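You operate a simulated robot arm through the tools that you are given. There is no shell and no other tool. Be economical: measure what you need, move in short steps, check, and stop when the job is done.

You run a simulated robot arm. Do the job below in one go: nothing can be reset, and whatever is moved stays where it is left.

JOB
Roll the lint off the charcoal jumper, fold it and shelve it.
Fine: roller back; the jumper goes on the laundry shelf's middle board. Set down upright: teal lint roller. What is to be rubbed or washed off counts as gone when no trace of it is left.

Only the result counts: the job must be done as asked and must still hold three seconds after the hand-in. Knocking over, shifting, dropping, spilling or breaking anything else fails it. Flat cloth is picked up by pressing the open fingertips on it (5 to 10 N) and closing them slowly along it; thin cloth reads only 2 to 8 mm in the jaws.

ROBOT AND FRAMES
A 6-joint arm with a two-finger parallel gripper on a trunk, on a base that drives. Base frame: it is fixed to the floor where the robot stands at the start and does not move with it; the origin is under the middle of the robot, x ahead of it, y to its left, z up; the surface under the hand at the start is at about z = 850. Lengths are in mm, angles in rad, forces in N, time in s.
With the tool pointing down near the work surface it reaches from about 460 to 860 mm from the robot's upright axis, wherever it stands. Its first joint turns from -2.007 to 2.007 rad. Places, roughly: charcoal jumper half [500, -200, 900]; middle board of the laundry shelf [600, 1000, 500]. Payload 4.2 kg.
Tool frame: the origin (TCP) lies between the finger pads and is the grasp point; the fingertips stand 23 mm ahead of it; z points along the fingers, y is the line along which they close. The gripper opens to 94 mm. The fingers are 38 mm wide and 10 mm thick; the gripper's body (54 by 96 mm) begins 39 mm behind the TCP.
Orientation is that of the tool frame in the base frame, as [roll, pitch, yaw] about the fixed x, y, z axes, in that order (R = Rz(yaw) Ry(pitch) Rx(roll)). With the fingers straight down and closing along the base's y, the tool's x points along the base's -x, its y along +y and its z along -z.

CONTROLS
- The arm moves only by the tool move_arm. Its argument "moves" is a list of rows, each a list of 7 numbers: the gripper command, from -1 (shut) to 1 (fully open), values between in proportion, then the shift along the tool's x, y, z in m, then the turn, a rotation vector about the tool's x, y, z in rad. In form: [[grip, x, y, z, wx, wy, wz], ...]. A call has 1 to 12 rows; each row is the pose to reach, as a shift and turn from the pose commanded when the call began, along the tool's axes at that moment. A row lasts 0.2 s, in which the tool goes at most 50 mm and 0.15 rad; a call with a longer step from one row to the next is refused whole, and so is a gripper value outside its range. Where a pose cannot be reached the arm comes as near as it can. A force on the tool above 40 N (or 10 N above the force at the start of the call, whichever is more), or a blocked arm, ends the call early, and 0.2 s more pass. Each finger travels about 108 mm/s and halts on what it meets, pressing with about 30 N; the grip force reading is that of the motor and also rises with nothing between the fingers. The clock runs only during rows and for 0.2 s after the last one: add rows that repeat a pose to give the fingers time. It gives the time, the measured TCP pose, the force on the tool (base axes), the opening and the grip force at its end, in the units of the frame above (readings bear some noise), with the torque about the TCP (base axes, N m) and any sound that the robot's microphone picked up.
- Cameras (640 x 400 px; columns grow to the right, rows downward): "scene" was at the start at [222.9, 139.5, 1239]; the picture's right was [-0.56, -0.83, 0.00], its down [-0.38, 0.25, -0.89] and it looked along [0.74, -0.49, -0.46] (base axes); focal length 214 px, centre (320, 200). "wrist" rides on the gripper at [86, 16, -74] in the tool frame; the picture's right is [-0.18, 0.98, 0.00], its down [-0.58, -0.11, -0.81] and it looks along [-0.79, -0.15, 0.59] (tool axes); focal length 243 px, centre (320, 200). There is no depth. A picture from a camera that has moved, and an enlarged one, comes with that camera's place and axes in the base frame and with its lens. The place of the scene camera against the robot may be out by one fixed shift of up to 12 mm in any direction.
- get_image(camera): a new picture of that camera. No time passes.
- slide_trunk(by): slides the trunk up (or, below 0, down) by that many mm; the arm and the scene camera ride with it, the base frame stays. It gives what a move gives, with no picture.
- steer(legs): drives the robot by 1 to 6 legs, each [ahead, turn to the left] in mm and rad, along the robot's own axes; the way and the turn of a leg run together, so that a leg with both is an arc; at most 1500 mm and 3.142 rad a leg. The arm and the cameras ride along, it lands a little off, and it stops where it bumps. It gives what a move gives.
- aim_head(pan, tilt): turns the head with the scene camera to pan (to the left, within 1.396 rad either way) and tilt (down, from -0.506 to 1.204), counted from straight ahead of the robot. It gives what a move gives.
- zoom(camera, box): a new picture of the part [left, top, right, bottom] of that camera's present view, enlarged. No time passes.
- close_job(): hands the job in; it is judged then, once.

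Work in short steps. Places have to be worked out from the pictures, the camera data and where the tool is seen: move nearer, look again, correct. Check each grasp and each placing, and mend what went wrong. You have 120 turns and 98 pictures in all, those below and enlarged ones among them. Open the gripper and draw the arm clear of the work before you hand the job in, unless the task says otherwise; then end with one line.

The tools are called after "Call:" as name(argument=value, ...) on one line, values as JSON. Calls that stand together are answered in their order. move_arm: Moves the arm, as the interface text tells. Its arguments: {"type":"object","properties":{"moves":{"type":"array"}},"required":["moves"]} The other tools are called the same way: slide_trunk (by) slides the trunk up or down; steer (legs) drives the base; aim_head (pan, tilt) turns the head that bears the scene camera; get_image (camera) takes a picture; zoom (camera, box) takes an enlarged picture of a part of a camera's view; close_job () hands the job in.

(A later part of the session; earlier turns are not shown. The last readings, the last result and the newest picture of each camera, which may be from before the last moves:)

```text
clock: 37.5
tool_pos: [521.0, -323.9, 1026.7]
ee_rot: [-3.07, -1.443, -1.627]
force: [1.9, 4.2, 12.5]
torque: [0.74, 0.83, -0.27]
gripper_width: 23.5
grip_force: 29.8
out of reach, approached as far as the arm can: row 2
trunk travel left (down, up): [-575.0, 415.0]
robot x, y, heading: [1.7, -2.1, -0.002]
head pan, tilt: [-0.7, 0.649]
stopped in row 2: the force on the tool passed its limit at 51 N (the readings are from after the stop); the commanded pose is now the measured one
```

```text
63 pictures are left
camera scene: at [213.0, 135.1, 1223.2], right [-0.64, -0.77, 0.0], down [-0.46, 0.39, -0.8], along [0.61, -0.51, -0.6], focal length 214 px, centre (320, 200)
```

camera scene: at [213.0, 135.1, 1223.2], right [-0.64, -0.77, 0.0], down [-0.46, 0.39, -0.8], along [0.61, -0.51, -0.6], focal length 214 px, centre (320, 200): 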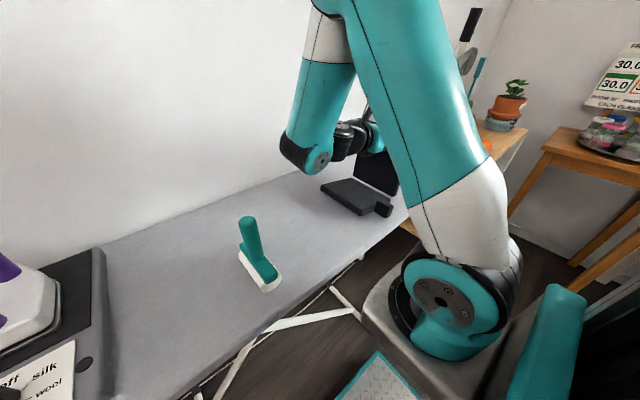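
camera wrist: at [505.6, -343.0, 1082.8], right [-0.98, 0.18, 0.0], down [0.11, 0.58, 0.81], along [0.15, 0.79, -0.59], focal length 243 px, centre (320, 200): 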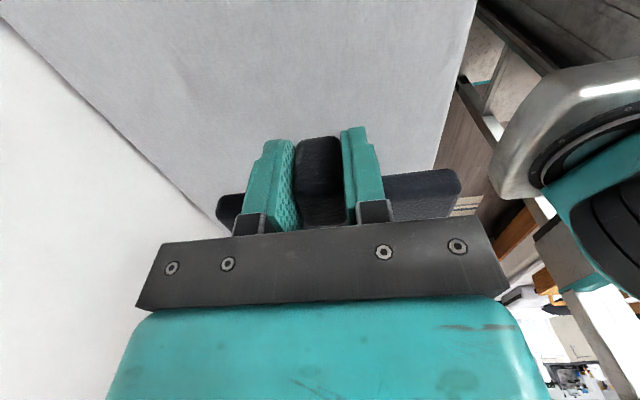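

The arm ran out of reach at 83°. Since the left panel slides easily, I'll drag the assembly 70 mm to the right, giving the wrist more radius, and try rotating further.

Call:
move_arm(moves=[[-1, 0.004, 0, 0.03, 0, 0, 0], [-1, 0.008, 0, 0.06, 0, 0, 0], [-1, 0.009, 0, 0.07, 0, 0, 0], [-1, 0.008, 0, 0.051, 0, 0.12, 0], [-1, 0.004, 0, 0.033, 0, 0.24, 0], [-1, -0.002, 0, 0.0155, 0, 0.36, 0]])

Call:
get_image(camera="scene")

```text
clock: 38.9
tool_pos: [521.1, -384.4, 1027.5]
ee_rot: [-3.026, -1.49, -1.675]
force: [1.4, 2.4, 9.4]
torque: [0.47, 0.57, -0.16]
gripper_width: 23.9
grip_force: 29.9
out of reach, approached as far as the arm can: row 4, 5, 6
trunk travel left (down, up): [-575.0, 415.0]
robot x, y, heading: [-0.2, 2.4, 0.006]
head pan, tilt: [-0.7, 0.649]
```

```text
62 pictures are left
camera scene: at [213.0, 134.8, 1223.3], right [-0.64, -0.77, 0.0], down [-0.46, 0.39, -0.8], along [0.61, -0.51, -0.6], focal length 214 px, centre (320, 200)
```

scene: 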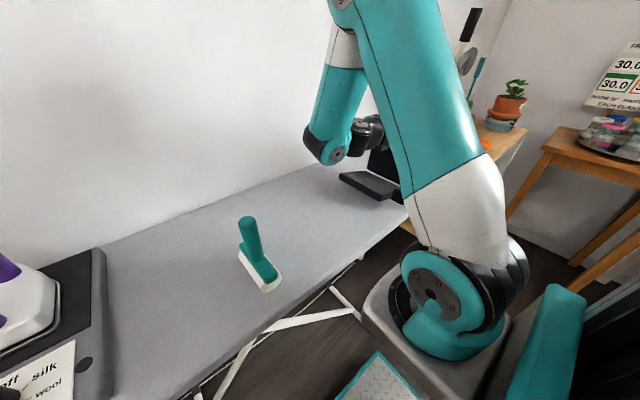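

The wrist limit is about 85°, not enough to tip past vertical. I'll lay it flat again and re-grip the tab with the tool pre-tilted so the same wrist range carries the panel past 110°. First I'll reverse part of the swing.

Call:
move_arm(moves=[[-1, -0.0005, 0, 0.0219, 0, -0.14, 0], [-1, -0.004, 0, 0.0434, 0, -0.28, 0], [-1, -0.0105, 0, 0.0643, 0, -0.42, 0], [-1, -0.0198, 0, 0.084, 0, -0.56, 0], [-1, -0.0319, 0, 0.1023, 0, -0.7, 0]])

Call:
zoom(camera="scene", box=[290, 90, 460, 250])

```text
clock: 40.1
tool_pos: [523.9, -485.7, 986.1]
ee_rot: [-3.129, -0.787, -1.563]
force: [-0.1, -1.3, -1.2]
torque: [-0.22, 0.09, 0.06]
gripper_width: 23.6
grip_force: 29.9
trunk travel left (down, up): [-575.0, 415.0]
robot x, y, heading: [-1.6, 1.6, 0.001]
head pan, tilt: [-0.7, 0.649]
```

```text
2.50 times, centred on (375, 170) of scene
camera zoom: at [213.2, 134.7, 1223.2], right [-0.64, -0.77, 0.0], down [-0.46, 0.39, -0.8], along [0.61, -0.51, -0.6], focal length 536 px, centre (182, 275)
```

zoom: 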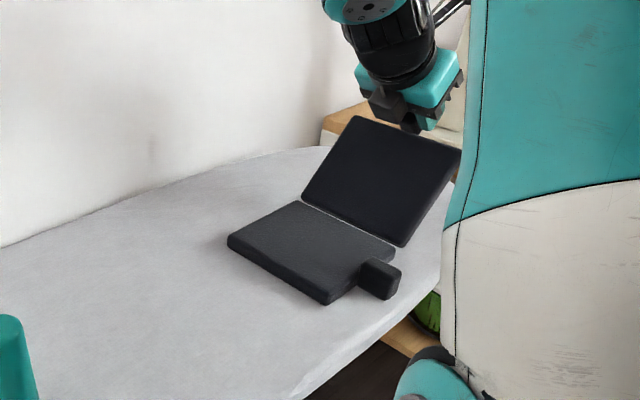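

The panel follows at 45°, hinge near y −381. I'll slide it 60 mm back to the left and lay the panel flat.

Call:
move_arm(moves=[[-1, -0.0212, 0, -0.0212, 0, 0, 0], [-1, -0.0424, 0, -0.0425, 0, 0, 0], [-1, -0.0429, 0, -0.0206, 0, -0.14, 0], [-1, -0.0464, 0, 0.0009, 0, -0.28, 0], [-1, -0.0529, 0, 0.0218, 0, -0.42, 0], [-1, -0.0622, 0, 0.0415, 0, -0.56, 0], [-1, -0.0743, 0, 0.0598, 0, -0.7, 0], [-1, -0.0822, 0, 0.0684, 0, -0.78, 0]])

Call:
zoom(camera="scene", box=[290, 90, 460, 250])

```text
clock: 41.9
tool_pos: [522.7, -476.9, 878.8]
ee_rot: [-3.132, -0.009, -1.557]
force: [0.1, -0.2, -3.1]
torque: [-0.52, 0.05, -0.01]
gripper_width: 23.6
grip_force: 30.3
trunk travel left (down, up): [-575.0, 415.0]
robot x, y, heading: [-0.6, 0.6, -0.004]
head pan, tilt: [-0.7, 0.649]
```

```text
2.50 times, centred on (375, 170) of scene
camera zoom: at [213.1, 134.7, 1223.2], right [-0.64, -0.77, 0.0], down [-0.46, 0.39, -0.8], along [0.61, -0.51, -0.6], focal length 536 px, centre (182, 275)
```

zoom: 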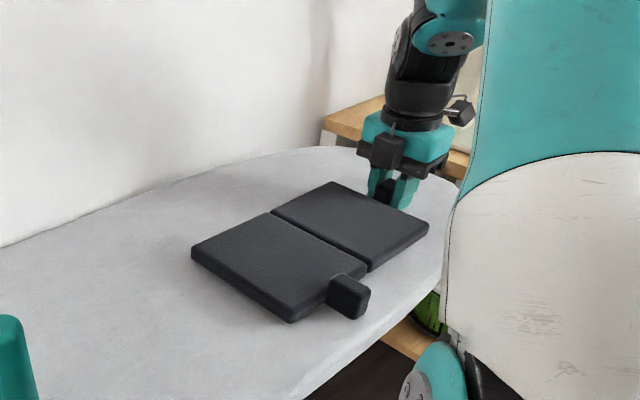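

Flat again and still about 1 mm up. I'll lower it 2 mm, open, rise 50 mm and tilt the tool by −0.52 rad (fingers leaning toward +y).

Call:
move_arm(moves=[[-1, 0, 0, 0.001, 0, 0, 0], [-1, 0, 0, 0.0015, 0, 0, 0], [0, 0, 0, 0.0015, 0, 0, 0], [1, 0, 0, 0.0015, 0, 0, 0], [1, 0, 0, 0.0015, 0, 0, 0], [1, 0, 0, -0.02, 0, 0, 0], [1, 0.002, 0, -0.05, 0, -0.13, 0], [1, 0.004, 0, -0.05, 0, -0.26, 0], [1, 0.004, 0, -0.05, 0, -0.39, 0], [1, 0.004, 0, -0.05, 0, -0.52, 0], [1, 0.004, 0, -0.05, 0, -0.52, 0]])

Call:
get_image(camera="wrist")

Call:
zoom(camera="scene", box=[340, 110, 460, 210])

```text
clock: 44.3
tool_pos: [516.5, -476.1, 923.9]
ee_rot: [-3.13, 0.493, -1.554]
force: [0.7, -0.2, 0.6]
torque: [0.05, 0.02, -0.02]
gripper_width: 94.0
grip_force: 0.1
out of reach, approached as far as the arm can: row 10, 11
trunk travel left (down, up): [-575.0, 415.0]
robot x, y, heading: [2.9, -0.1, 0.003]
head pan, tilt: [-0.7, 0.649]
```

```text
59 pictures are left
camera wrist: at [500.8, -587.2, 949.6], right [-0.99, 0.15, 0.08], down [0.1, 0.13, 0.99], along [0.14, 0.98, -0.15], focal length 243 px, centre (320, 200)
```

wrist: 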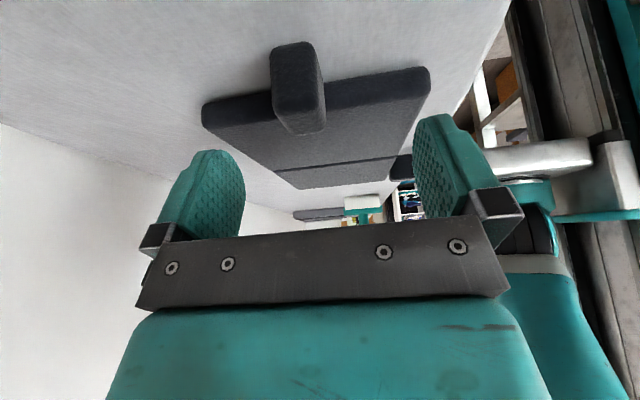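

```text
4.00 times, centred on (400, 160) of scene
camera zoom: at [213.1, 134.5, 1223.3], right [-0.64, -0.77, 0.0], down [-0.46, 0.39, -0.8], along [0.61, -0.51, -0.6], focal length 858 px, centre (0, 360)
```

zoom: 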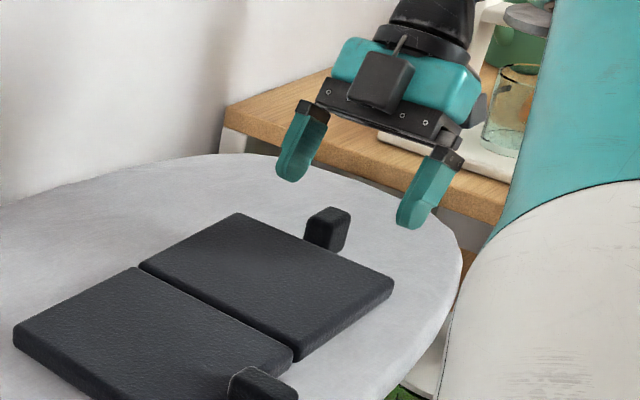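

The reach limit came at a tilt of −0.49. I'll ease the tilt to −0.42 and descend around the tab (outer end at y≈−480, x≈523), checking whether that's reachable.

Call:
move_arm(moves=[[1, 0.008, -0.002, 0.011, 0, 0.05, 0], [1, 0.016, -0.005, 0.023, 0, 0.07, 0], [1, 0.02, -0.006, 0.029, 0, 0.07, 0], [1, 0.02, -0.006, 0.029, 0, 0.07, 0]])

Call:
get_image(camera="wrist")

```text
clock: 45.3
tool_pos: [523.5, -478.1, 888.8]
ee_rot: [-3.131, 0.44, -1.555]
force: [0.3, 0.7, 0.0]
torque: [0.02, 0.0, 0.02]
gripper_width: 94.0
grip_force: 0.1
trunk travel left (down, up): [-575.0, 415.0]
robot x, y, heading: [-2.5, -1.3, 0.002]
head pan, tilt: [-0.7, 0.649]
```

```text
57 pictures are left
camera wrist: at [507.8, -588.8, 920.2], right [-0.99, 0.15, 0.07], down [0.1, 0.18, 0.98], along [0.14, 0.97, -0.2], focal length 243 px, centre (320, 200)
```

wrist: 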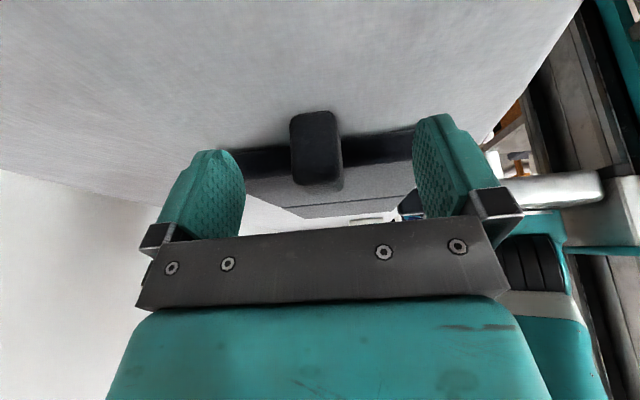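

Reached with tilt −0.44 and the tab centred. I'll go down the last 10 mm and close.

Call:
move_arm(moves=[[1, 0.003, 0, 0.004, 0, 0, 0], [1, 0.0061, 0, 0.0082, 0, 0, 0], [0, 0.0061, 0, 0.0082, 0, 0, 0], [-0.6, 0.0061, 0, 0.0082, 0, 0, 0], [-1, 0.0061, 0, 0.0082, 0, 0, 0], [-1, 0.0061, 0, 0.0082, 0, 0, 0]])

Call:
get_image(camera="wrist")

Call:
zoom(camera="scene", box=[340, 110, 460, 210])

```text
clock: 46.7
tool_pos: [522.9, -480.0, 879.9]
ee_rot: [-3.131, 0.442, -1.553]
force: [2.3, -0.1, 2.2]
torque: [0.34, 0.32, -0.57]
gripper_width: 23.4
grip_force: 30.3
trunk travel left (down, up): [-575.0, 415.0]
robot x, y, heading: [1.1, 1.4, 0.003]
head pan, tilt: [-0.7, 0.649]
```

```text
56 pictures are left
camera wrist: at [507.9, -590.5, 910.4], right [-0.99, 0.15, 0.07], down [0.1, 0.18, 0.98], along [0.14, 0.97, -0.2], focal length 243 px, centre (320, 200)
```

wrist: 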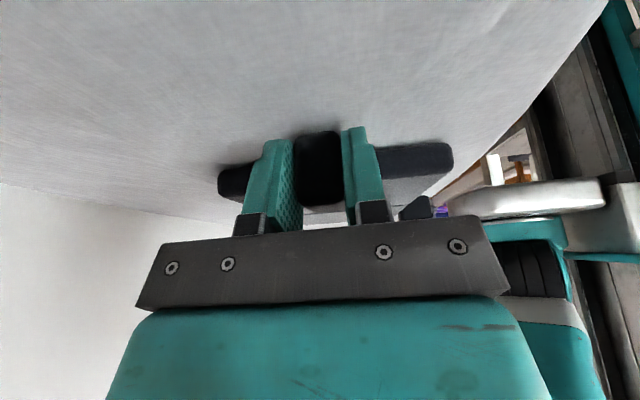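

```text
4.00 times, centred on (400, 160) of scene
camera zoom: at [213.2, 134.6, 1223.2], right [-0.64, -0.77, 0.0], down [-0.46, 0.39, -0.8], along [0.61, -0.51, -0.6], focal length 858 px, centre (0, 360)
```

zoom: 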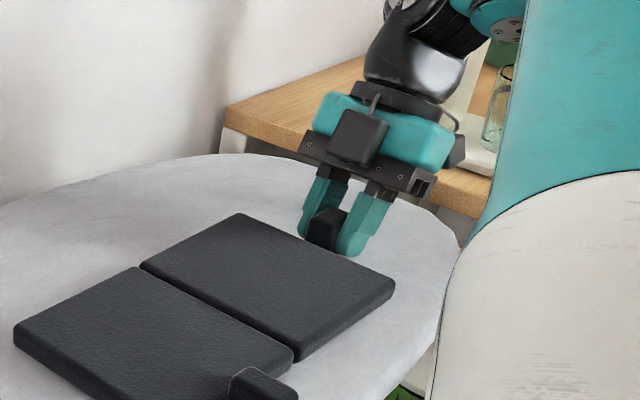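

Gripped at 23.4 mm with tilt −0.44. I'll swing about the hinge (y≈−320) by 1.12 rad.

Call:
move_arm(moves=[[-1, -0.0126, 0, -0.0197, 0, 0.14, 0], [-1, -0.0273, 0, -0.0366, 0, 0.28, 0], [-1, -0.0442, 0, -0.0513, 0, 0.42, 0], [-1, -0.063, 0, -0.0637, 0, 0.56, 0], [-1, -0.0833, 0, -0.0731, 0, 0.7, 0], [-1, -0.1048, 0, -0.0797, 0, 0.84, 0], [-1, -0.127, 0, -0.0832, 0, 0.98, 0], [-1, -0.1495, 0, -0.0835, 0, 1.12, 0]])

Call:
zoom(camera="scene", box=[290, 90, 460, 250])

```text
clock: 48.5
tool_pos: [520.9, -380.7, 1019.9]
ee_rot: [-3.123, -0.685, -1.569]
force: [9.4, -6.0, 20.8]
torque: [0.45, 0.31, -0.09]
gripper_width: 23.6
grip_force: 29.8
trunk travel left (down, up): [-575.0, 415.0]
robot x, y, heading: [-1.5, 0.6, -0.002]
head pan, tilt: [-0.7, 0.649]
```

```text
2.50 times, centred on (375, 170) of scene
camera zoom: at [213.1, 134.6, 1223.5], right [-0.64, -0.77, 0.0], down [-0.46, 0.39, -0.8], along [0.61, -0.51, -0.6], focal length 536 px, centre (182, 275)
```

zoom: 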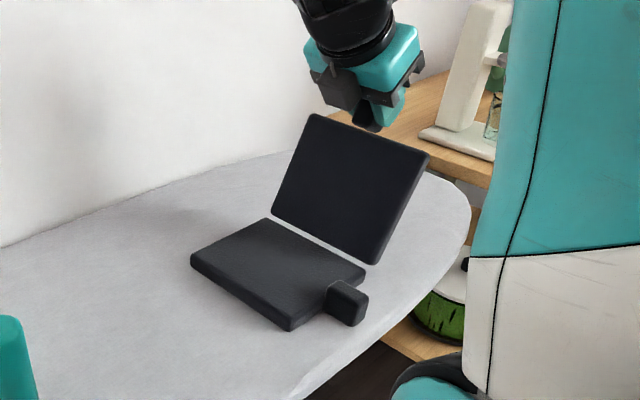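

Panel at about 65°, pressing 20 N, so I'll add 2 mm lift, keep turning 0.70 rad, and drift 50 mm right for wrist room.

Call:
move_arm(moves=[[-1, -0.0032, 0, -0.0143, 0, 0.14, 0], [-1, -0.0103, 0, -0.0252, 0, 0.28, 0], [-1, -0.0196, 0, -0.0338, 0, 0.42, 0], [-1, -0.0307, 0, -0.0397, 0, 0.56, 0], [-1, -0.0434, 0, -0.043, 0, 0.7, 0]])

Call:
zoom(camera="scene", box=[290, 70, 460, 240])

Call:
get_image(camera="wrist")

```text
clock: 49.7
tool_pos: [518.7, -319.2, 1023.1]
ee_rot: [-3.095, -1.381, -1.601]
force: [-0.9, 3.8, 2.8]
torque: [0.41, 0.43, -0.2]
gripper_width: 23.5
grip_force: 30.1
trunk travel left (down, up): [-575.0, 415.0]
robot x, y, heading: [-0.8, -1.6, 0.002]
head pan, tilt: [-0.7, 0.649]
```

```text
2.35 times, centred on (375, 155) of scene
camera zoom: at [212.9, 134.7, 1223.1], right [-0.64, -0.77, 0.0], down [-0.46, 0.39, -0.8], along [0.61, -0.51, -0.6], focal length 505 px, centre (191, 306)
```

zoom: 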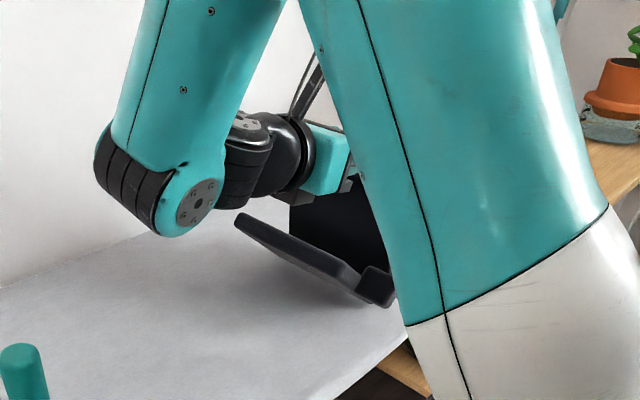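

```text
52 pictures are left
camera wrist: at [500.7, -263.1, 1123.8], right [-0.98, 0.02, -0.19], down [0.1, 0.9, -0.42], along [0.16, -0.43, -0.89], focal length 243 px, centre (320, 200)
```

wrist: 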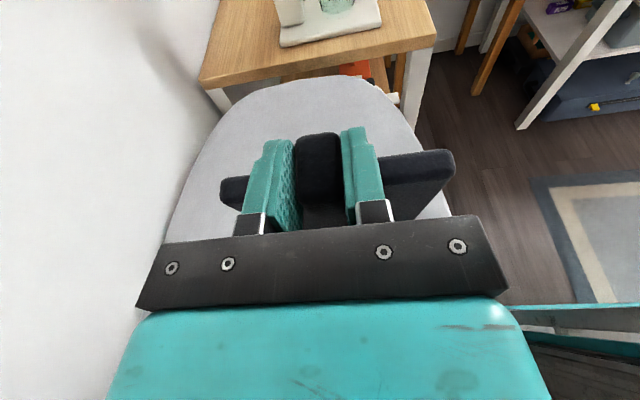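

The left panel's free edge is tilted up now, so the hinge has some friction or damping. I'll wait a second to see whether it settles.

Call:
move_arm(moves=[[-1, 0, 0, 0, 0, 0, 0], [-1, 0, 0, 0, 0, 0, 0], [-1, 0, 0, 0, 0, 0, 0], [-1, 0, 0, 0, 0, 0, 0]])

Call:
zoom(camera="scene", box=[290, 70, 460, 240])

```text
clock: 50.7
tool_pos: [518.5, -318.9, 1025.1]
ee_rot: [-3.095, -1.381, -1.603]
force: [-1.3, 2.7, 3.2]
torque: [0.28, 0.58, -0.2]
gripper_width: 23.4
grip_force: 30.2
trunk travel left (down, up): [-575.0, 415.0]
robot x, y, heading: [-0.4, -0.1, -0.002]
head pan, tilt: [-0.7, 0.649]
```

```text
2.35 times, centred on (375, 155) of scene
camera zoom: at [213.1, 134.8, 1223.2], right [-0.64, -0.77, 0.0], down [-0.46, 0.39, -0.8], along [0.61, -0.51, -0.6], focal length 505 px, centre (191, 306)
```

zoom: 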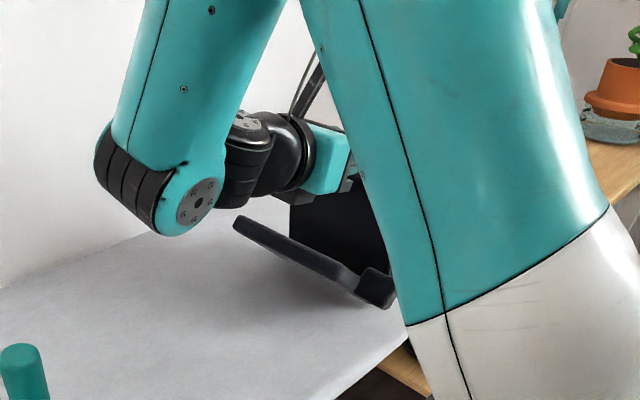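

It holds: the hinge keeps its angle by friction. So I'll turn the pair back about 19° until the left panel lies flat with the right panel near vertical. Then I can release it and push it over.

Call:
move_arm(moves=[[-1, 0.0066, 0, 0.016, 0, -0.11, 0], [-1, 0.0118, 0, 0.0324, 0, -0.22, 0], [-1, 0.0152, 0, 0.0501, 0, -0.33, 0], [-1, 0.0152, 0, 0.0501, 0, -0.33, 0]])

Call:
zoom(camera="scene", box=[290, 70, 460, 240])

```text
clock: 51.7
tool_pos: [519.8, -371.2, 1031.5]
ee_rot: [-3.121, -1.048, -1.572]
force: [-0.9, 3.7, 9.9]
torque: [0.97, 0.6, -0.11]
gripper_width: 23.6
grip_force: 30.2
trunk travel left (down, up): [-575.0, 415.0]
robot x, y, heading: [1.1, 1.5, -0.0]
head pan, tilt: [-0.7, 0.649]
```

```text
2.35 times, centred on (375, 155) of scene
camera zoom: at [212.9, 135.0, 1223.4], right [-0.64, -0.77, 0.0], down [-0.46, 0.39, -0.8], along [0.61, -0.51, -0.6], focal length 505 px, centre (191, 306)
```

zoom: 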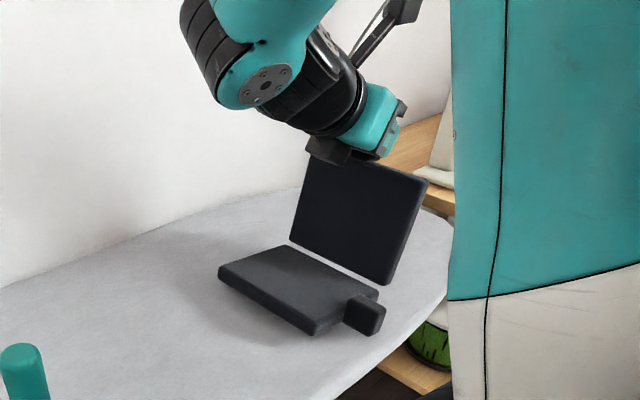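

Beyond about 85° the left panel actually rises toward the right one, so the fold keeps closing. I'll go back to the leaning pose (right panel at about 104°), where the V tips toward closed when released.

Call:
move_arm(moves=[[-1, -0.0098, 0, -0.0151, 0, 0.11, 0], [-1, -0.0209, 0, -0.0284, 0, 0.22, 0], [-1, -0.0336, 0, -0.0407, 0, 0.33, 0], [-1, -0.0336, 0, -0.0407, 0, 0.33, 0]])

Call:
aim_head(pan=-0.9, tilt=0.7)

Call:
get_image(camera="scene")

```text
clock: 52.7
tool_pos: [517.2, -320.2, 1021.0]
ee_rot: [-3.101, -1.377, -1.597]
force: [-0.6, 2.0, 1.8]
torque: [0.33, 0.47, -0.22]
gripper_width: 23.6
grip_force: 30.1
trunk travel left (down, up): [-575.0, 415.0]
robot x, y, heading: [-0.3, 1.7, -0.002]
head pan, tilt: [-0.7, 0.649]
```

```text
clock: 53.5
tool_pos: [518.7, -319.1, 1020.5]
ee_rot: [-3.093, -1.381, -1.604]
force: [-1.1, 2.8, 0.9]
torque: [0.34, 0.54, -0.23]
gripper_width: 23.8
grip_force: 30.0
trunk travel left (down, up): [-575.0, 415.0]
robot x, y, heading: [2.9, 0.4, -0.004]
head pan, tilt: [-0.901, 0.7]
```

```text
49 pictures are left
camera scene: at [199.5, 124.2, 1218.9], right [-0.78, -0.62, 0.0], down [-0.4, 0.5, -0.77], along [0.48, -0.6, -0.64], focal length 214 px, centre (320, 200)
```

scene: 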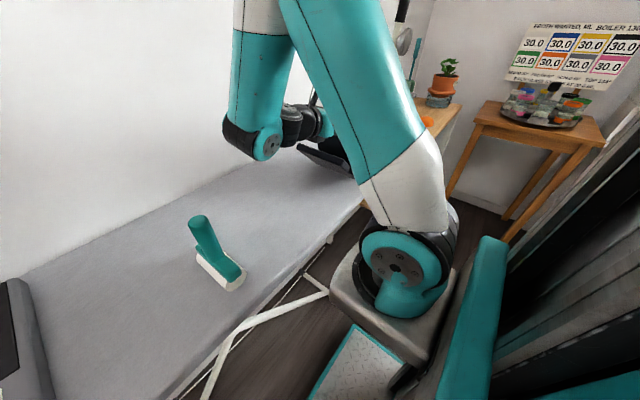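

Ready to release: I'll open and draw upward, so the V tips closed onto the left panel.

Call:
move_arm(moves=[[0.2, 0, 0, 0, 0, 0, 0], [0.6, 0.035, 0, -0.007, 0, 0, 0], [0.6, 0.08, 0, -0.016, 0, 0, 0], [0.6, 0.12, 0, -0.024, 0, 0, 0], [0.6, 0.12, 0, -0.024, 0, 0, 0]])

Call:
get_image(camera="scene")

Call:
get_image(camera="wrist")

```text
clock: 54.6
tool_pos: [517.0, -332.4, 1139.4]
ee_rot: [-3.092, -1.376, -1.604]
force: [-0.2, -0.5, -0.1]
torque: [-0.03, 0.02, 0.0]
gripper_width: 74.9
grip_force: 0.0
out of reach, approached as far as the arm can: row 4, 5
trunk travel left (down, up): [-575.0, 415.0]
robot x, y, heading: [-0.0, 1.2, -0.003]
head pan, tilt: [-0.901, 0.7]
```

```text
48 pictures are left
camera scene: at [199.6, 124.0, 1218.9], right [-0.78, -0.62, 0.0], down [-0.4, 0.5, -0.76], along [0.48, -0.6, -0.64], focal length 214 px, centre (320, 200)
```

scene: 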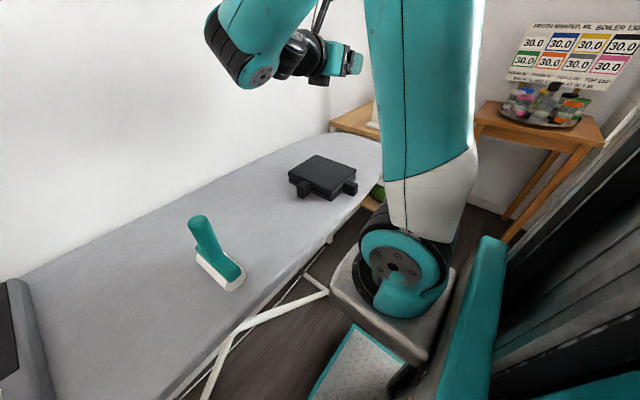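

```text
47 pictures are left
camera wrist: at [499.8, -275.6, 1239.2], right [-0.98, 0.02, -0.19], down [0.1, 0.91, -0.41], along [0.16, -0.42, -0.89], focal length 243 px, centre (320, 200)
```

wrist: 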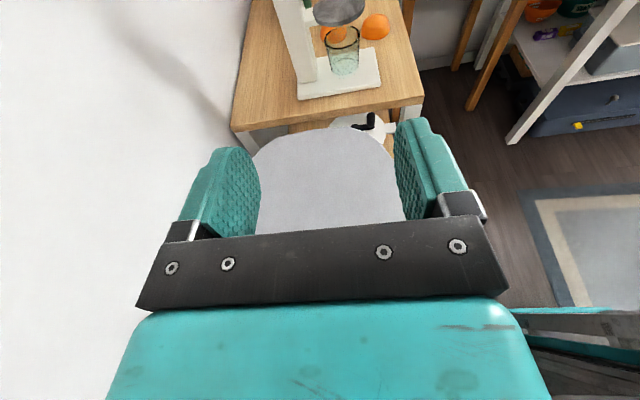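

It folded closed. I'll check it closely.

Call:
zoom(camera="scene", box=[270, 130, 380, 220])

Call:
move_arm(moves=[[0.6, 0.0, 0, -0.01, 0, -0.15, 0], [0.6, 0.0, 0, -0.01, 0, -0.3, 0], [0.6, 0.0, 0, -0.01, 0, -0.45, 0], [0.6, 0.0, 0, -0.01, 0, -0.6, 0], [0.6, 0.0, 0, -0.01, 0, -0.75, 0], [0.6, 0.0, 0, -0.01, 0, -0.9, 0], [0.6, 0.0, 0, -0.01, 0, -1.05, 0], [0.6, 0.0, 0, -0.01, 0, -1.2, 0], [0.6, 0.0, 0, -0.01, 0, -1.35, 0], [1, 0.0, 0, -0.01, 0, -1.377, 0], [1, 0.0, 0, -0.01, 0, -1.377, 0]])

Call:
get_image(camera="scene")

```text
4.44 times, centred on (325, 175) of scene
camera zoom: at [199.6, 124.0, 1218.9], right [-0.78, -0.62, 0.0], down [-0.4, 0.5, -0.76], along [0.48, -0.6, -0.64], focal length 953 px, centre (298, 311)
```

zoom: 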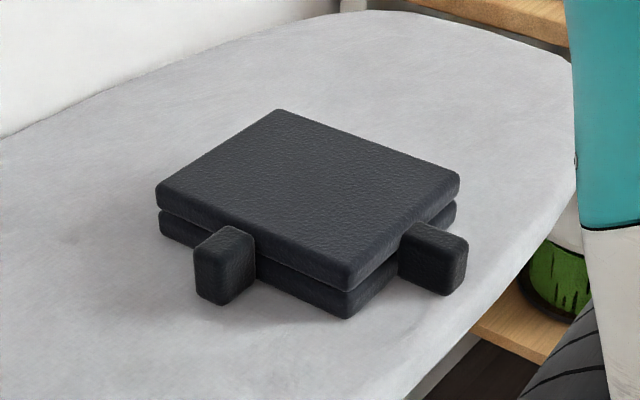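

```text
clock: 57.0
tool_pos: [517.2, -320.9, 1142.2]
ee_rot: [-3.134, -0.003, -1.559]
force: [0.0, 1.2, 0.3]
torque: [0.01, -0.01, 0.0]
gripper_width: 94.0
grip_force: 0.1
trunk travel left (down, up): [-575.0, 415.0]
robot x, y, heading: [-3.8, 4.6, -0.002]
head pan, tilt: [-0.901, 0.7]
```

```text
45 pictures are left
camera scene: at [199.5, 124.0, 1218.9], right [-0.78, -0.62, 0.0], down [-0.4, 0.5, -0.76], along [0.48, -0.6, -0.64], focal length 214 px, centre (320, 200)
```

scene: 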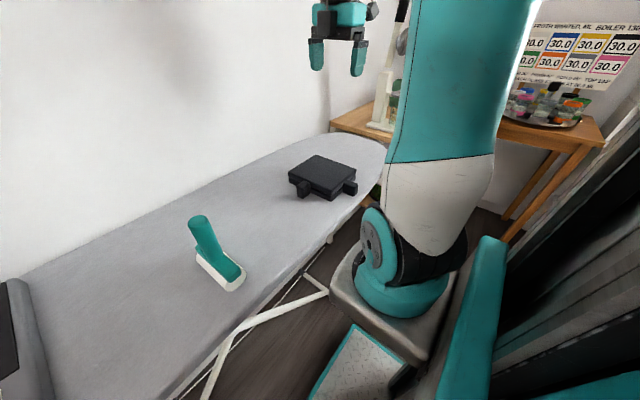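

The jumper is neatly folded, with the upper tab to +y and the lower tab toward the robot (−x). Before grasping it I'll look at the shelf to plan the placing.

Call:
aim_head(pan=1.2, tilt=0.7)

Call:
get_image(camera="scene")

Call:
zoom(camera="scene", box=[280, 80, 520, 310])

```text
clock: 59.0
tool_pos: [517.4, -321.4, 1140.8]
ee_rot: [-3.134, -0.003, -1.558]
force: [0.4, 0.4, 0.4]
torque: [-0.04, -0.01, 0.0]
gripper_width: 94.0
grip_force: 0.0
trunk travel left (down, up): [-575.0, 415.0]
robot x, y, heading: [-1.4, -1.0, -0.0]
head pan, tilt: [1.201, 0.7]
```

```text
44 pictures are left
camera scene: at [177.4, 269.7, 1218.9], right [0.93, -0.36, 0.0], down [-0.23, -0.6, -0.77], along [0.28, 0.71, -0.64], focal length 214 px, centre (320, 200)
```

scene: 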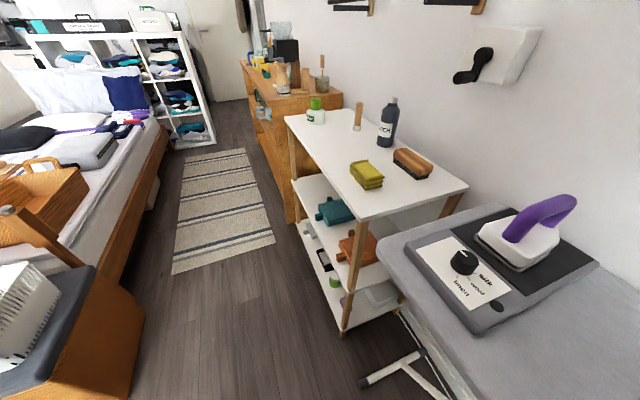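

```text
1.74 times, centred on (400, 195) of scene
camera zoom: at [177.4, 269.7, 1218.9], right [0.93, -0.36, 0.0], down [-0.23, -0.6, -0.77], along [0.28, 0.71, -0.64], focal length 373 px, centre (181, 209)
```

zoom: 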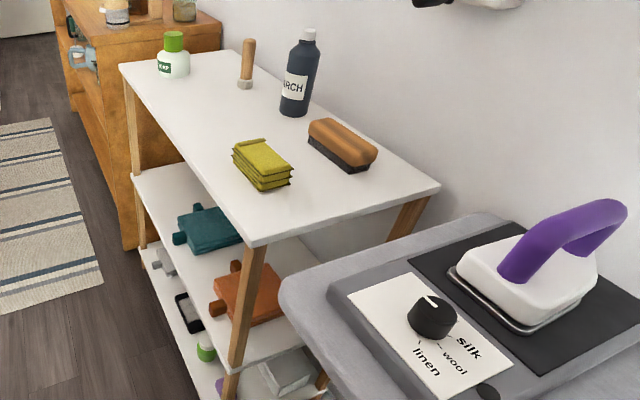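

The middle board holds an orange and a teal garment, and there is free room to the far left (y ≈ 1020–1300). I'll grasp the lower tab (−x side, about (430, −291)), starting by turning the gripper back and hovering over it.

Call:
move_arm(moves=[[1, -0.003, 0.009, 0.012, 0, 0, 0.143], [1, -0.006, 0.018, 0.024, 0, 0, 0.286], [1, -0.009, 0.027, 0.036, 0, 0, 0.429], [1, -0.012, 0.036, 0.048, 0, 0, 0.572], [1, -0.015, 0.045, 0.06, 0, 0, 0.715], [1, -0.018, 0.054, 0.072, 0, 0, 0.858], [1, -0.021, 0.063, 0.084, 0, 0, 1.0], [1, -0.024, 0.072, 0.096, 0, 0, 1.143], [1, -0.027, 0.081, 0.108, 0, 0, 1.286], [1, -0.029, 0.088, 0.12, 0, 0, 1.429], [1, -0.03, 0.092, 0.131, 0, 0, 1.565], [1, -0.03, 0.092, 0.131, 0, 0, 1.565]])

Call:
get_image(camera="wrist")

Call:
aim_head(pan=-0.8, tilt=0.8)

Call:
get_image(camera="scene")

```text
clock: 61.6
tool_pos: [425.6, -293.9, 1010.1]
ee_rot: [-3.139, 0.009, -3.124]
force: [-0.1, -0.2, -0.1]
torque: [-0.02, -0.02, 0.03]
gripper_width: 93.8
grip_force: 0.1
trunk travel left (down, up): [-575.0, 415.0]
robot x, y, heading: [2.2, 2.5, 0.001]
head pan, tilt: [1.201, 0.7]
```

```text
42 pictures are left
camera wrist: at [339.2, -278.8, 1083.5], right [0.17, 0.99, 0.0], down [0.58, -0.1, 0.81], along [0.8, -0.14, -0.58], focal length 243 px, centre (320, 200)
```

wrist: 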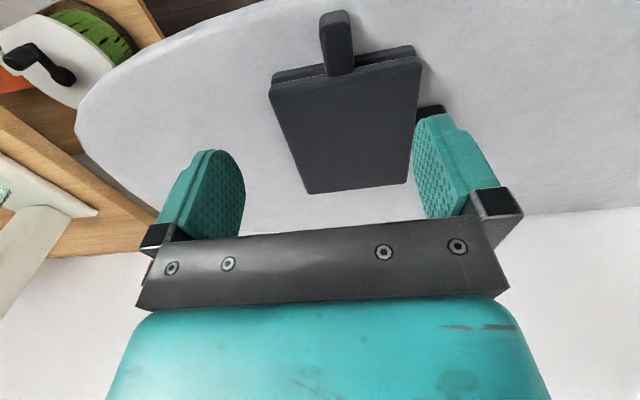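

```text
clock: 63.6
tool_pos: [426.9, -293.5, 1009.3]
ee_rot: [-3.137, 0.008, -3.123]
force: [0.4, -0.7, -0.4]
torque: [0.0, -0.02, -0.03]
gripper_width: 93.9
grip_force: 0.0
trunk travel left (down, up): [-575.0, 415.0]
robot x, y, heading: [1.6, 2.7, -0.001]
head pan, tilt: [-0.799, 0.799]
```

```text
41 pictures are left
camera scene: at [203.0, 132.7, 1210.7], right [-0.72, -0.7, 0.0], down [-0.5, 0.51, -0.7], along [0.49, -0.5, -0.72], focal length 214 px, centre (320, 200)
```

scene: 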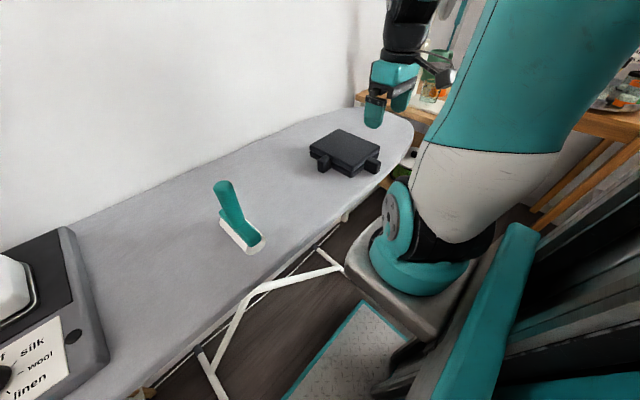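

The wrist view puts the lower tab at x 409–443, y≈−279, z 850–882. I'll pitch the tool so the fingers lean toward +x (0.6 rad) and come down to just above it.

Call:
move_arm(moves=[[1, 0.004, 0.004, 0.02, 0, -0.14, 0], [1, 0.008, 0.008, 0.04, 0, -0.28, 0], [1, 0.012, 0.012, 0.06, 0, -0.42, 0], [1, 0.0165, 0.0145, 0.08, 0, -0.56, 0], [1, 0.0165, 0.0145, 0.08, 0, -0.6, 0], [1, 0.0165, 0.0145, 0.08, 0, -0.6, 0]])

Call:
get_image(camera="wrist")

Call:
zoom(camera="scene", box=[290, 90, 430, 200])

```text
clock: 65.0
tool_pos: [429.3, -315.2, 949.1]
ee_rot: [-3.138, 0.61, -3.119]
force: [0.0, -0.8, 0.5]
torque: [0.0, 0.03, -0.03]
gripper_width: 94.1
grip_force: 0.1
out of reach, approached as far as the arm can: row 3, 4, 5, 6
trunk travel left (down, up): [-575.0, 415.0]
robot x, y, heading: [1.1, -0.6, 0.002]
head pan, tilt: [-0.799, 0.799]
```

```text
40 pictures are left
camera wrist: at [315.4, -302.0, 960.7], right [0.13, 0.99, 0.1], down [0.02, -0.11, 0.99], along [0.99, -0.13, -0.03], focal length 243 px, centre (320, 200)
```

wrist: 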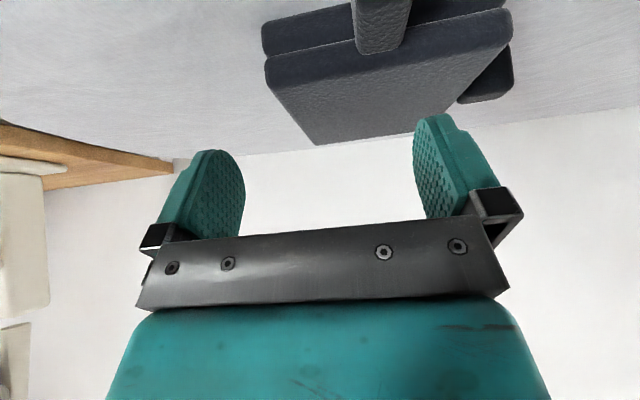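

```text
3.64 times, centred on (360, 145) of scene
camera zoom: at [203.0, 132.7, 1210.6], right [-0.72, -0.7, 0.0], down [-0.5, 0.51, -0.7], along [0.49, -0.5, -0.72], focal length 780 px, centre (174, 400)
```

zoom: 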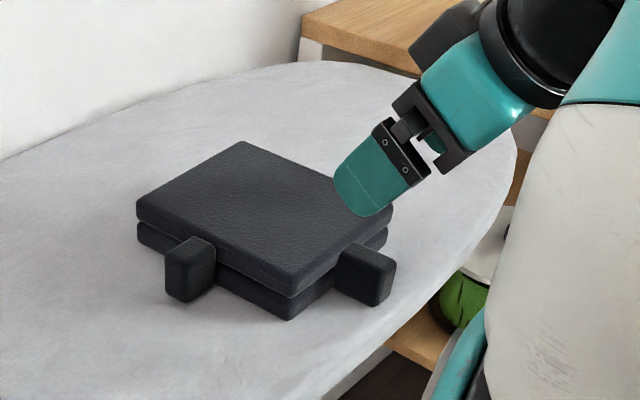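

At that pitch the tab is too close to the robot. I'll grip it vertically first, move the jumper 100 mm away in +x, and then re-grip with the pitch. Returning to vertical above the tab now.

Call:
move_arm(moves=[[1, 0.0, 0.0, -0.02, 0, 0.12, 0], [1, 0.005, 0.012, -0.02, 0, 0.26, 0], [1, 0.01, 0.024, -0.02, 0, 0.4, 0], [1, 0.016, 0.036, -0.015, 0, 0.54, 0], [1, 0.0224, 0.036, 0.0, 0, 0.6, 0], [1, 0.0224, 0.036, 0.0, 0, 0.6, 0]])

Call:
get_image(camera="wrist")

```text
clock: 66.4
tool_pos: [409.1, -278.6, 935.2]
ee_rot: [-3.138, 0.007, -3.122]
force: [-0.5, 1.1, 1.0]
torque: [0.04, 0.0, 0.04]
gripper_width: 93.9
grip_force: 0.0
trunk travel left (down, up): [-575.0, 415.0]
robot x, y, heading: [-0.2, -2.8, 0.003]
head pan, tilt: [-0.799, 0.799]
```

```text
38 pictures are left
camera wrist: at [321.6, -265.2, 1009.5], right [0.17, 0.99, 0.0], down [0.58, -0.1, 0.81], along [0.8, -0.13, -0.58], focal length 243 px, centre (320, 200)
```

wrist: 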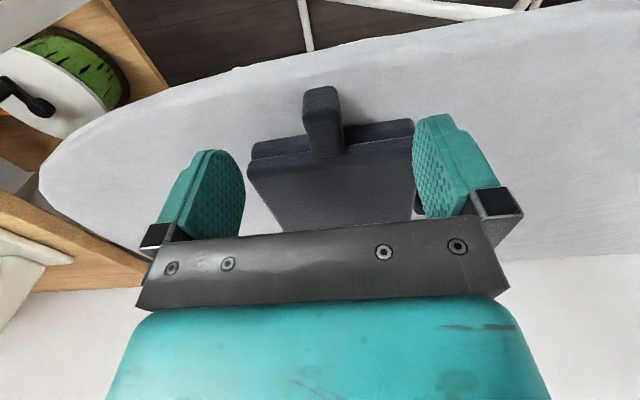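

The tab is centred. I'll descend to z≈878 and close.

Call:
move_arm(moves=[[1, -0.003, 0, 0.03, 0, 0, 0], [1, -0.005, 0, 0.057, 0, 0, 0], [0, -0.005, 0, 0.057, 0, 0, 0], [-0.6, -0.005, 0, 0.057, 0, 0, 0], [-1, -0.005, 0, 0.057, 0, 0, 0], [-1, -0.005, 0, 0.057, 0, 0, 0], [-1, -0.005, 0, 0.027, 0, 0, 0]])

Call:
zoom(camera="scene", box=[290, 90, 430, 200])

```text
clock: 68.0
tool_pos: [414.0, -279.5, 908.9]
ee_rot: [-3.142, 0.008, -3.123]
force: [-0.2, -1.6, -3.5]
torque: [-0.02, 0.27, 0.01]
gripper_width: 24.0
grip_force: 30.3
trunk travel left (down, up): [-575.0, 415.0]
robot x, y, heading: [-0.1, -1.7, 0.0]
head pan, tilt: [-0.799, 0.799]
```

```text
3.64 times, centred on (360, 145) of scene
camera zoom: at [203.2, 132.5, 1210.6], right [-0.72, -0.7, 0.0], down [-0.5, 0.51, -0.7], along [0.49, -0.5, -0.72], focal length 780 px, centre (174, 400)
```

zoom: 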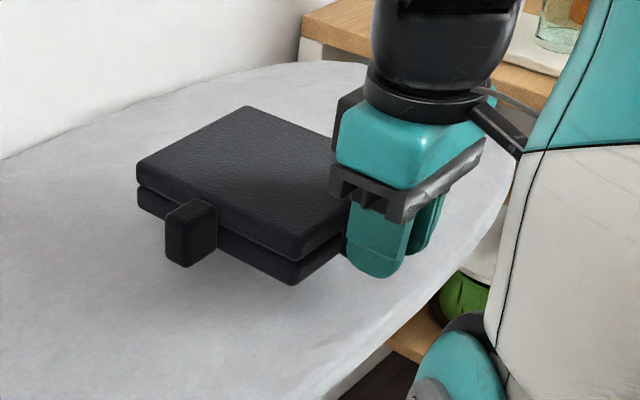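

Lifted level on the lower tab. I'll carry it 105 mm in +x and set it down again.

Call:
move_arm(moves=[[-1, -0.035, 0, 0, 0, 0, 0], [-1, -0.07, 0, 0, 0, 0, 0], [-1, -0.105, 0, 0, 0, 0, 0], [-1, -0.105, 0, 0.015, 0, 0, 0], [-1, -0.105, 0, 0.026, 0, 0, 0], [-1, -0.105, 0, 0.029, 0, 0, 0], [-1, -0.105, 0, 0.03, 0, 0, 0]])

Call:
move_arm(moves=[[-1, 0, 0, 0.001, 0, 0, 0], [0, 0, 0, 0.001, 0, 0, 0], [1, 0, 0, 0.001, 0, 0, 0], [1, 0, 0, 0.001, 0, 0, 0], [1, 0, 0, -0.03, 0, 0, 0], [1, 0.01, 0, -0.07, 0, -0.1, 0], [1, 0.01, 0, -0.07, 0, -0.24, 0], [1, 0.01, 0, -0.07, 0, -0.38, 0], [1, 0.01, 0, -0.07, 0, -0.52, 0], [1, 0.01, 0, -0.07, 0, -0.61, 0], [1, 0.01, 0, -0.07, 0, -0.61, 0]])

Call:
get_image(camera="wrist")

Call:
zoom(camera="scene", box=[270, 70, 430, 190])

```text
clock: 69.6
tool_pos: [519.9, -278.7, 878.8]
ee_rot: [-3.138, 0.007, -3.122]
force: [-1.1, -0.6, -1.4]
torque: [0.1, 0.07, 0.04]
gripper_width: 23.5
grip_force: 29.6
trunk travel left (down, up): [-575.0, 415.0]
robot x, y, heading: [-0.6, 0.7, -0.003]
head pan, tilt: [-0.799, 0.799]
```

```text
clock: 72.0
tool_pos: [508.3, -278.0, 948.2]
ee_rot: [-3.138, 0.622, -3.12]
force: [-0.1, -0.6, 0.2]
torque: [-0.01, 0.01, 0.0]
gripper_width: 94.0
grip_force: 0.2
trunk travel left (down, up): [-575.0, 415.0]
robot x, y, heading: [-1.8, -0.2, 0.002]
head pan, tilt: [-0.799, 0.799]
```

```text
36 pictures are left
camera wrist: at [394.9, -263.9, 960.1], right [0.13, 0.99, 0.1], down [0.01, -0.11, 0.99], along [0.99, -0.13, -0.02], focal length 243 px, centre (320, 200)
```

wrist: 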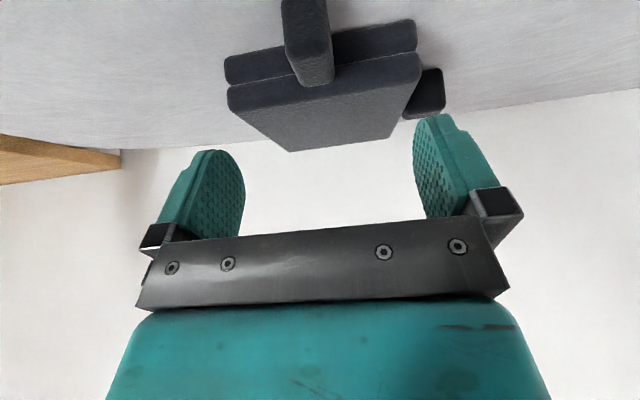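

```text
3.33 times, centred on (350, 130) of scene
camera zoom: at [203.0, 132.7, 1210.7], right [-0.72, -0.7, 0.0], down [-0.5, 0.51, -0.7], along [0.49, -0.5, -0.72], focal length 715 px, centre (220, 433)
```

zoom: 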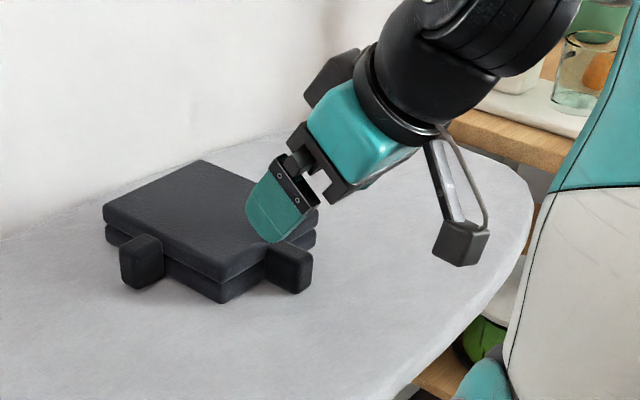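

Pitched pose reached. The tab is at x≈513–548, y≈−279. I'll descend to (519, −279, 880) in steps and close.

Call:
move_arm(moves=[[1, 0.012, -0.001, 0.024, 0, 0, 0], [1, 0.023, -0.001, 0.046, 0, 0, 0], [1, 0.0309, -0.001, 0.0615, 0, 0, 0], [0, 0.0309, -0.001, 0.0615, 0, 0, 0], [-0.6, 0.0309, -0.001, 0.0615, 0, 0, 0], [-1, 0.0309, -0.001, 0.0615, 0, 0, 0], [-1, 0.0309, -0.001, 0.0615, 0, 0, 0]])

Call:
zoom(camera="scene", box=[270, 70, 430, 190])

```text
clock: 73.6
tool_pos: [518.3, -278.7, 880.7]
ee_rot: [-3.139, 0.62, -3.12]
force: [-0.6, 1.4, -0.2]
torque: [0.16, -0.09, 0.27]
gripper_width: 23.6
grip_force: 30.2
trunk travel left (down, up): [-575.0, 415.0]
robot x, y, heading: [-2.2, 3.3, -0.003]
head pan, tilt: [-0.799, 0.799]
```

```text
3.33 times, centred on (350, 130) of scene
camera zoom: at [203.0, 132.8, 1210.6], right [-0.72, -0.7, 0.0], down [-0.5, 0.51, -0.7], along [0.49, -0.5, -0.72], focal length 715 px, centre (220, 433)
```

zoom: 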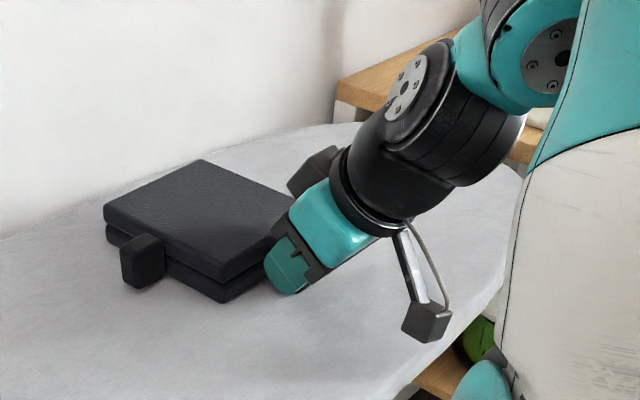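

Gripped at 23.6 mm. I'll raise the trunk 330 mm so everything clears, then yaw the jumper clockwise by 0.75 rad to keep it compact.

Call:
slide_trunk(by=330)

Call:
move_arm(moves=[[-1, 0, 0, 0, 0.0874, 0, 0.122], [-1, 0, 0, 0, 0.1748, 0, 0.244], [-1, 0, 0, 0, 0.262, 0, 0.366], [-1, 0, 0, 0, 0.35, 0, 0.488], [-1, 0, 0, 0, 0.437, 0, 0.61], [-1, 0, 0, 0, 0.437, 0, 0.61]])

Call:
get_image(camera="scene")

```text
clock: 76.8
tool_pos: [518.1, -277.9, 1210.6]
ee_rot: [-3.138, 0.616, -3.121]
force: [0.2, -0.4, -3.0]
torque: [-0.03, 0.24, -0.02]
gripper_width: 23.6
grip_force: 29.9
trunk travel left (down, up): [-905.0, 85.0]
robot x, y, heading: [2.1, 3.6, 0.004]
head pan, tilt: [-0.799, 0.799]
```

```text
clock: 78.2
tool_pos: [534.7, -287.4, 1214.9]
ee_rot: [-3.137, 0.621, 2.413]
force: [0.2, -0.1, -2.6]
torque: [0.18, 0.19, -0.02]
gripper_width: 23.6
grip_force: 29.9
out of reach, approached as far as the arm can: row 1, 2, 3, 4, 5, 6
trunk travel left (down, up): [-905.0, 85.0]
robot x, y, heading: [-1.2, -2.4, -0.003]
head pan, tilt: [-0.799, 0.799]
```

```text
33 pictures are left
camera scene: at [203.1, 132.7, 1540.6], right [-0.72, -0.7, 0.0], down [-0.5, 0.51, -0.7], along [0.49, -0.5, -0.72], focal length 214 px, centre (320, 200)
```

scene: 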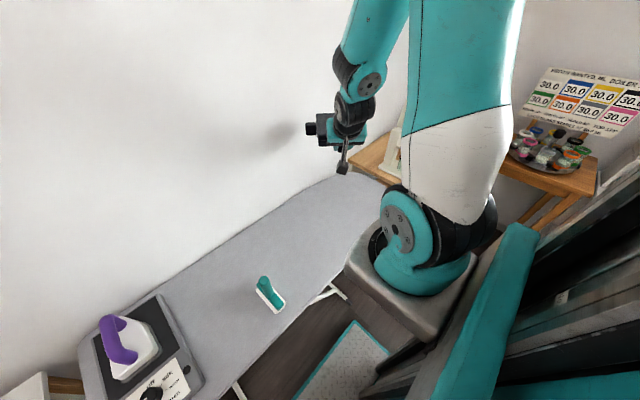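

The jumper is held and compact. I'll check the floor space on the left before driving.

Call:
aim_head(pan=1.39, tilt=0.75)

Call:
get_image(camera="scene")

```text
clock: 80.3
tool_pos: [535.3, -287.5, 1215.9]
ee_rot: [-3.136, 0.62, 2.413]
force: [-0.3, 0.0, -2.1]
torque: [0.14, 0.18, -0.03]
gripper_width: 23.7
grip_force: 30.2
trunk travel left (down, up): [-905.0, 85.0]
robot x, y, heading: [-1.7, 1.3, 0.001]
head pan, tilt: [1.389, 0.75]
```

```text
32 pictures are left
camera scene: at [161.8, 271.9, 1544.6], right [0.98, -0.18, 0.0], down [-0.12, -0.67, -0.73], along [0.13, 0.72, -0.68], focal length 214 px, centre (320, 200)
```

scene: 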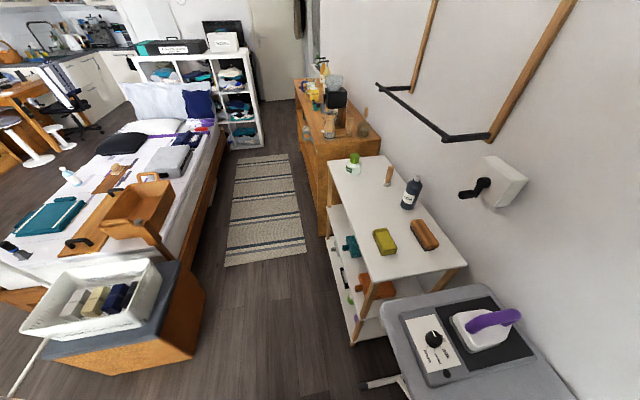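

The corridor is about 800 mm wide. To turn safely past the wall I'll pull the jumper in to a smaller radius, yawing it another −0.83 rad so it points to robot −y, which is also the orientation needed facing the shelf from heading 90°.

Call:
move_arm(moves=[[-1, 0.0067, -0.0096, -0.0048, 0.0803, 0, 0.1127], [-1, 0.0134, -0.0191, -0.0095, 0.1607, 0, 0.2253], [-1, 0.02, -0.0287, -0.0143, 0.241, 0, 0.338], [-1, 0.0267, -0.0383, -0.0191, 0.3213, 0, 0.4507], [-1, 0.0334, -0.0478, -0.0238, 0.4017, 0, 0.5633], [-1, 0.0401, -0.0574, -0.0286, 0.482, 0, 0.676], [-1, 0.0401, -0.0574, -0.0286, 0.482, 0, 0.676]])

Call:
aim_head(pan=-0.8, tilt=0.6)

Call:
get_image(camera="scene")

```text
clock: 81.9
tool_pos: [470.4, -301.0, 1217.1]
ee_rot: [-3.138, 0.621, 1.58]
force: [0.7, -0.6, -2.7]
torque: [0.26, 0.0, 0.01]
gripper_width: 23.7
grip_force: 30.2
out of reach, approached as far as the arm can: row 1, 2, 3, 4, 5, 6, 7
trunk travel left (down, up): [-905.0, 85.0]
robot x, y, heading: [4.5, 1.5, -0.001]
head pan, tilt: [1.389, 0.75]
```

```text
clock: 84.0
tool_pos: [470.4, -301.5, 1216.7]
ee_rot: [-3.137, 0.622, 1.584]
force: [0.5, -0.1, -2.3]
torque: [0.29, 0.01, 0.03]
gripper_width: 23.7
grip_force: 30.0
trunk travel left (down, up): [-905.0, 85.0]
robot x, y, heading: [1.9, 1.4, 0.005]
head pan, tilt: [-0.799, 0.6]
```

```text
31 pictures are left
camera scene: at [208.5, 127.1, 1557.5], right [-0.72, -0.7, 0.0], down [-0.39, 0.4, -0.82], along [0.58, -0.59, -0.57], focal length 214 px, centre (320, 200)
```

scene: 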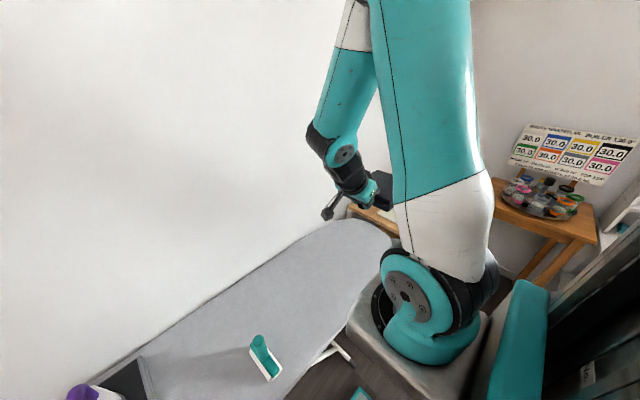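

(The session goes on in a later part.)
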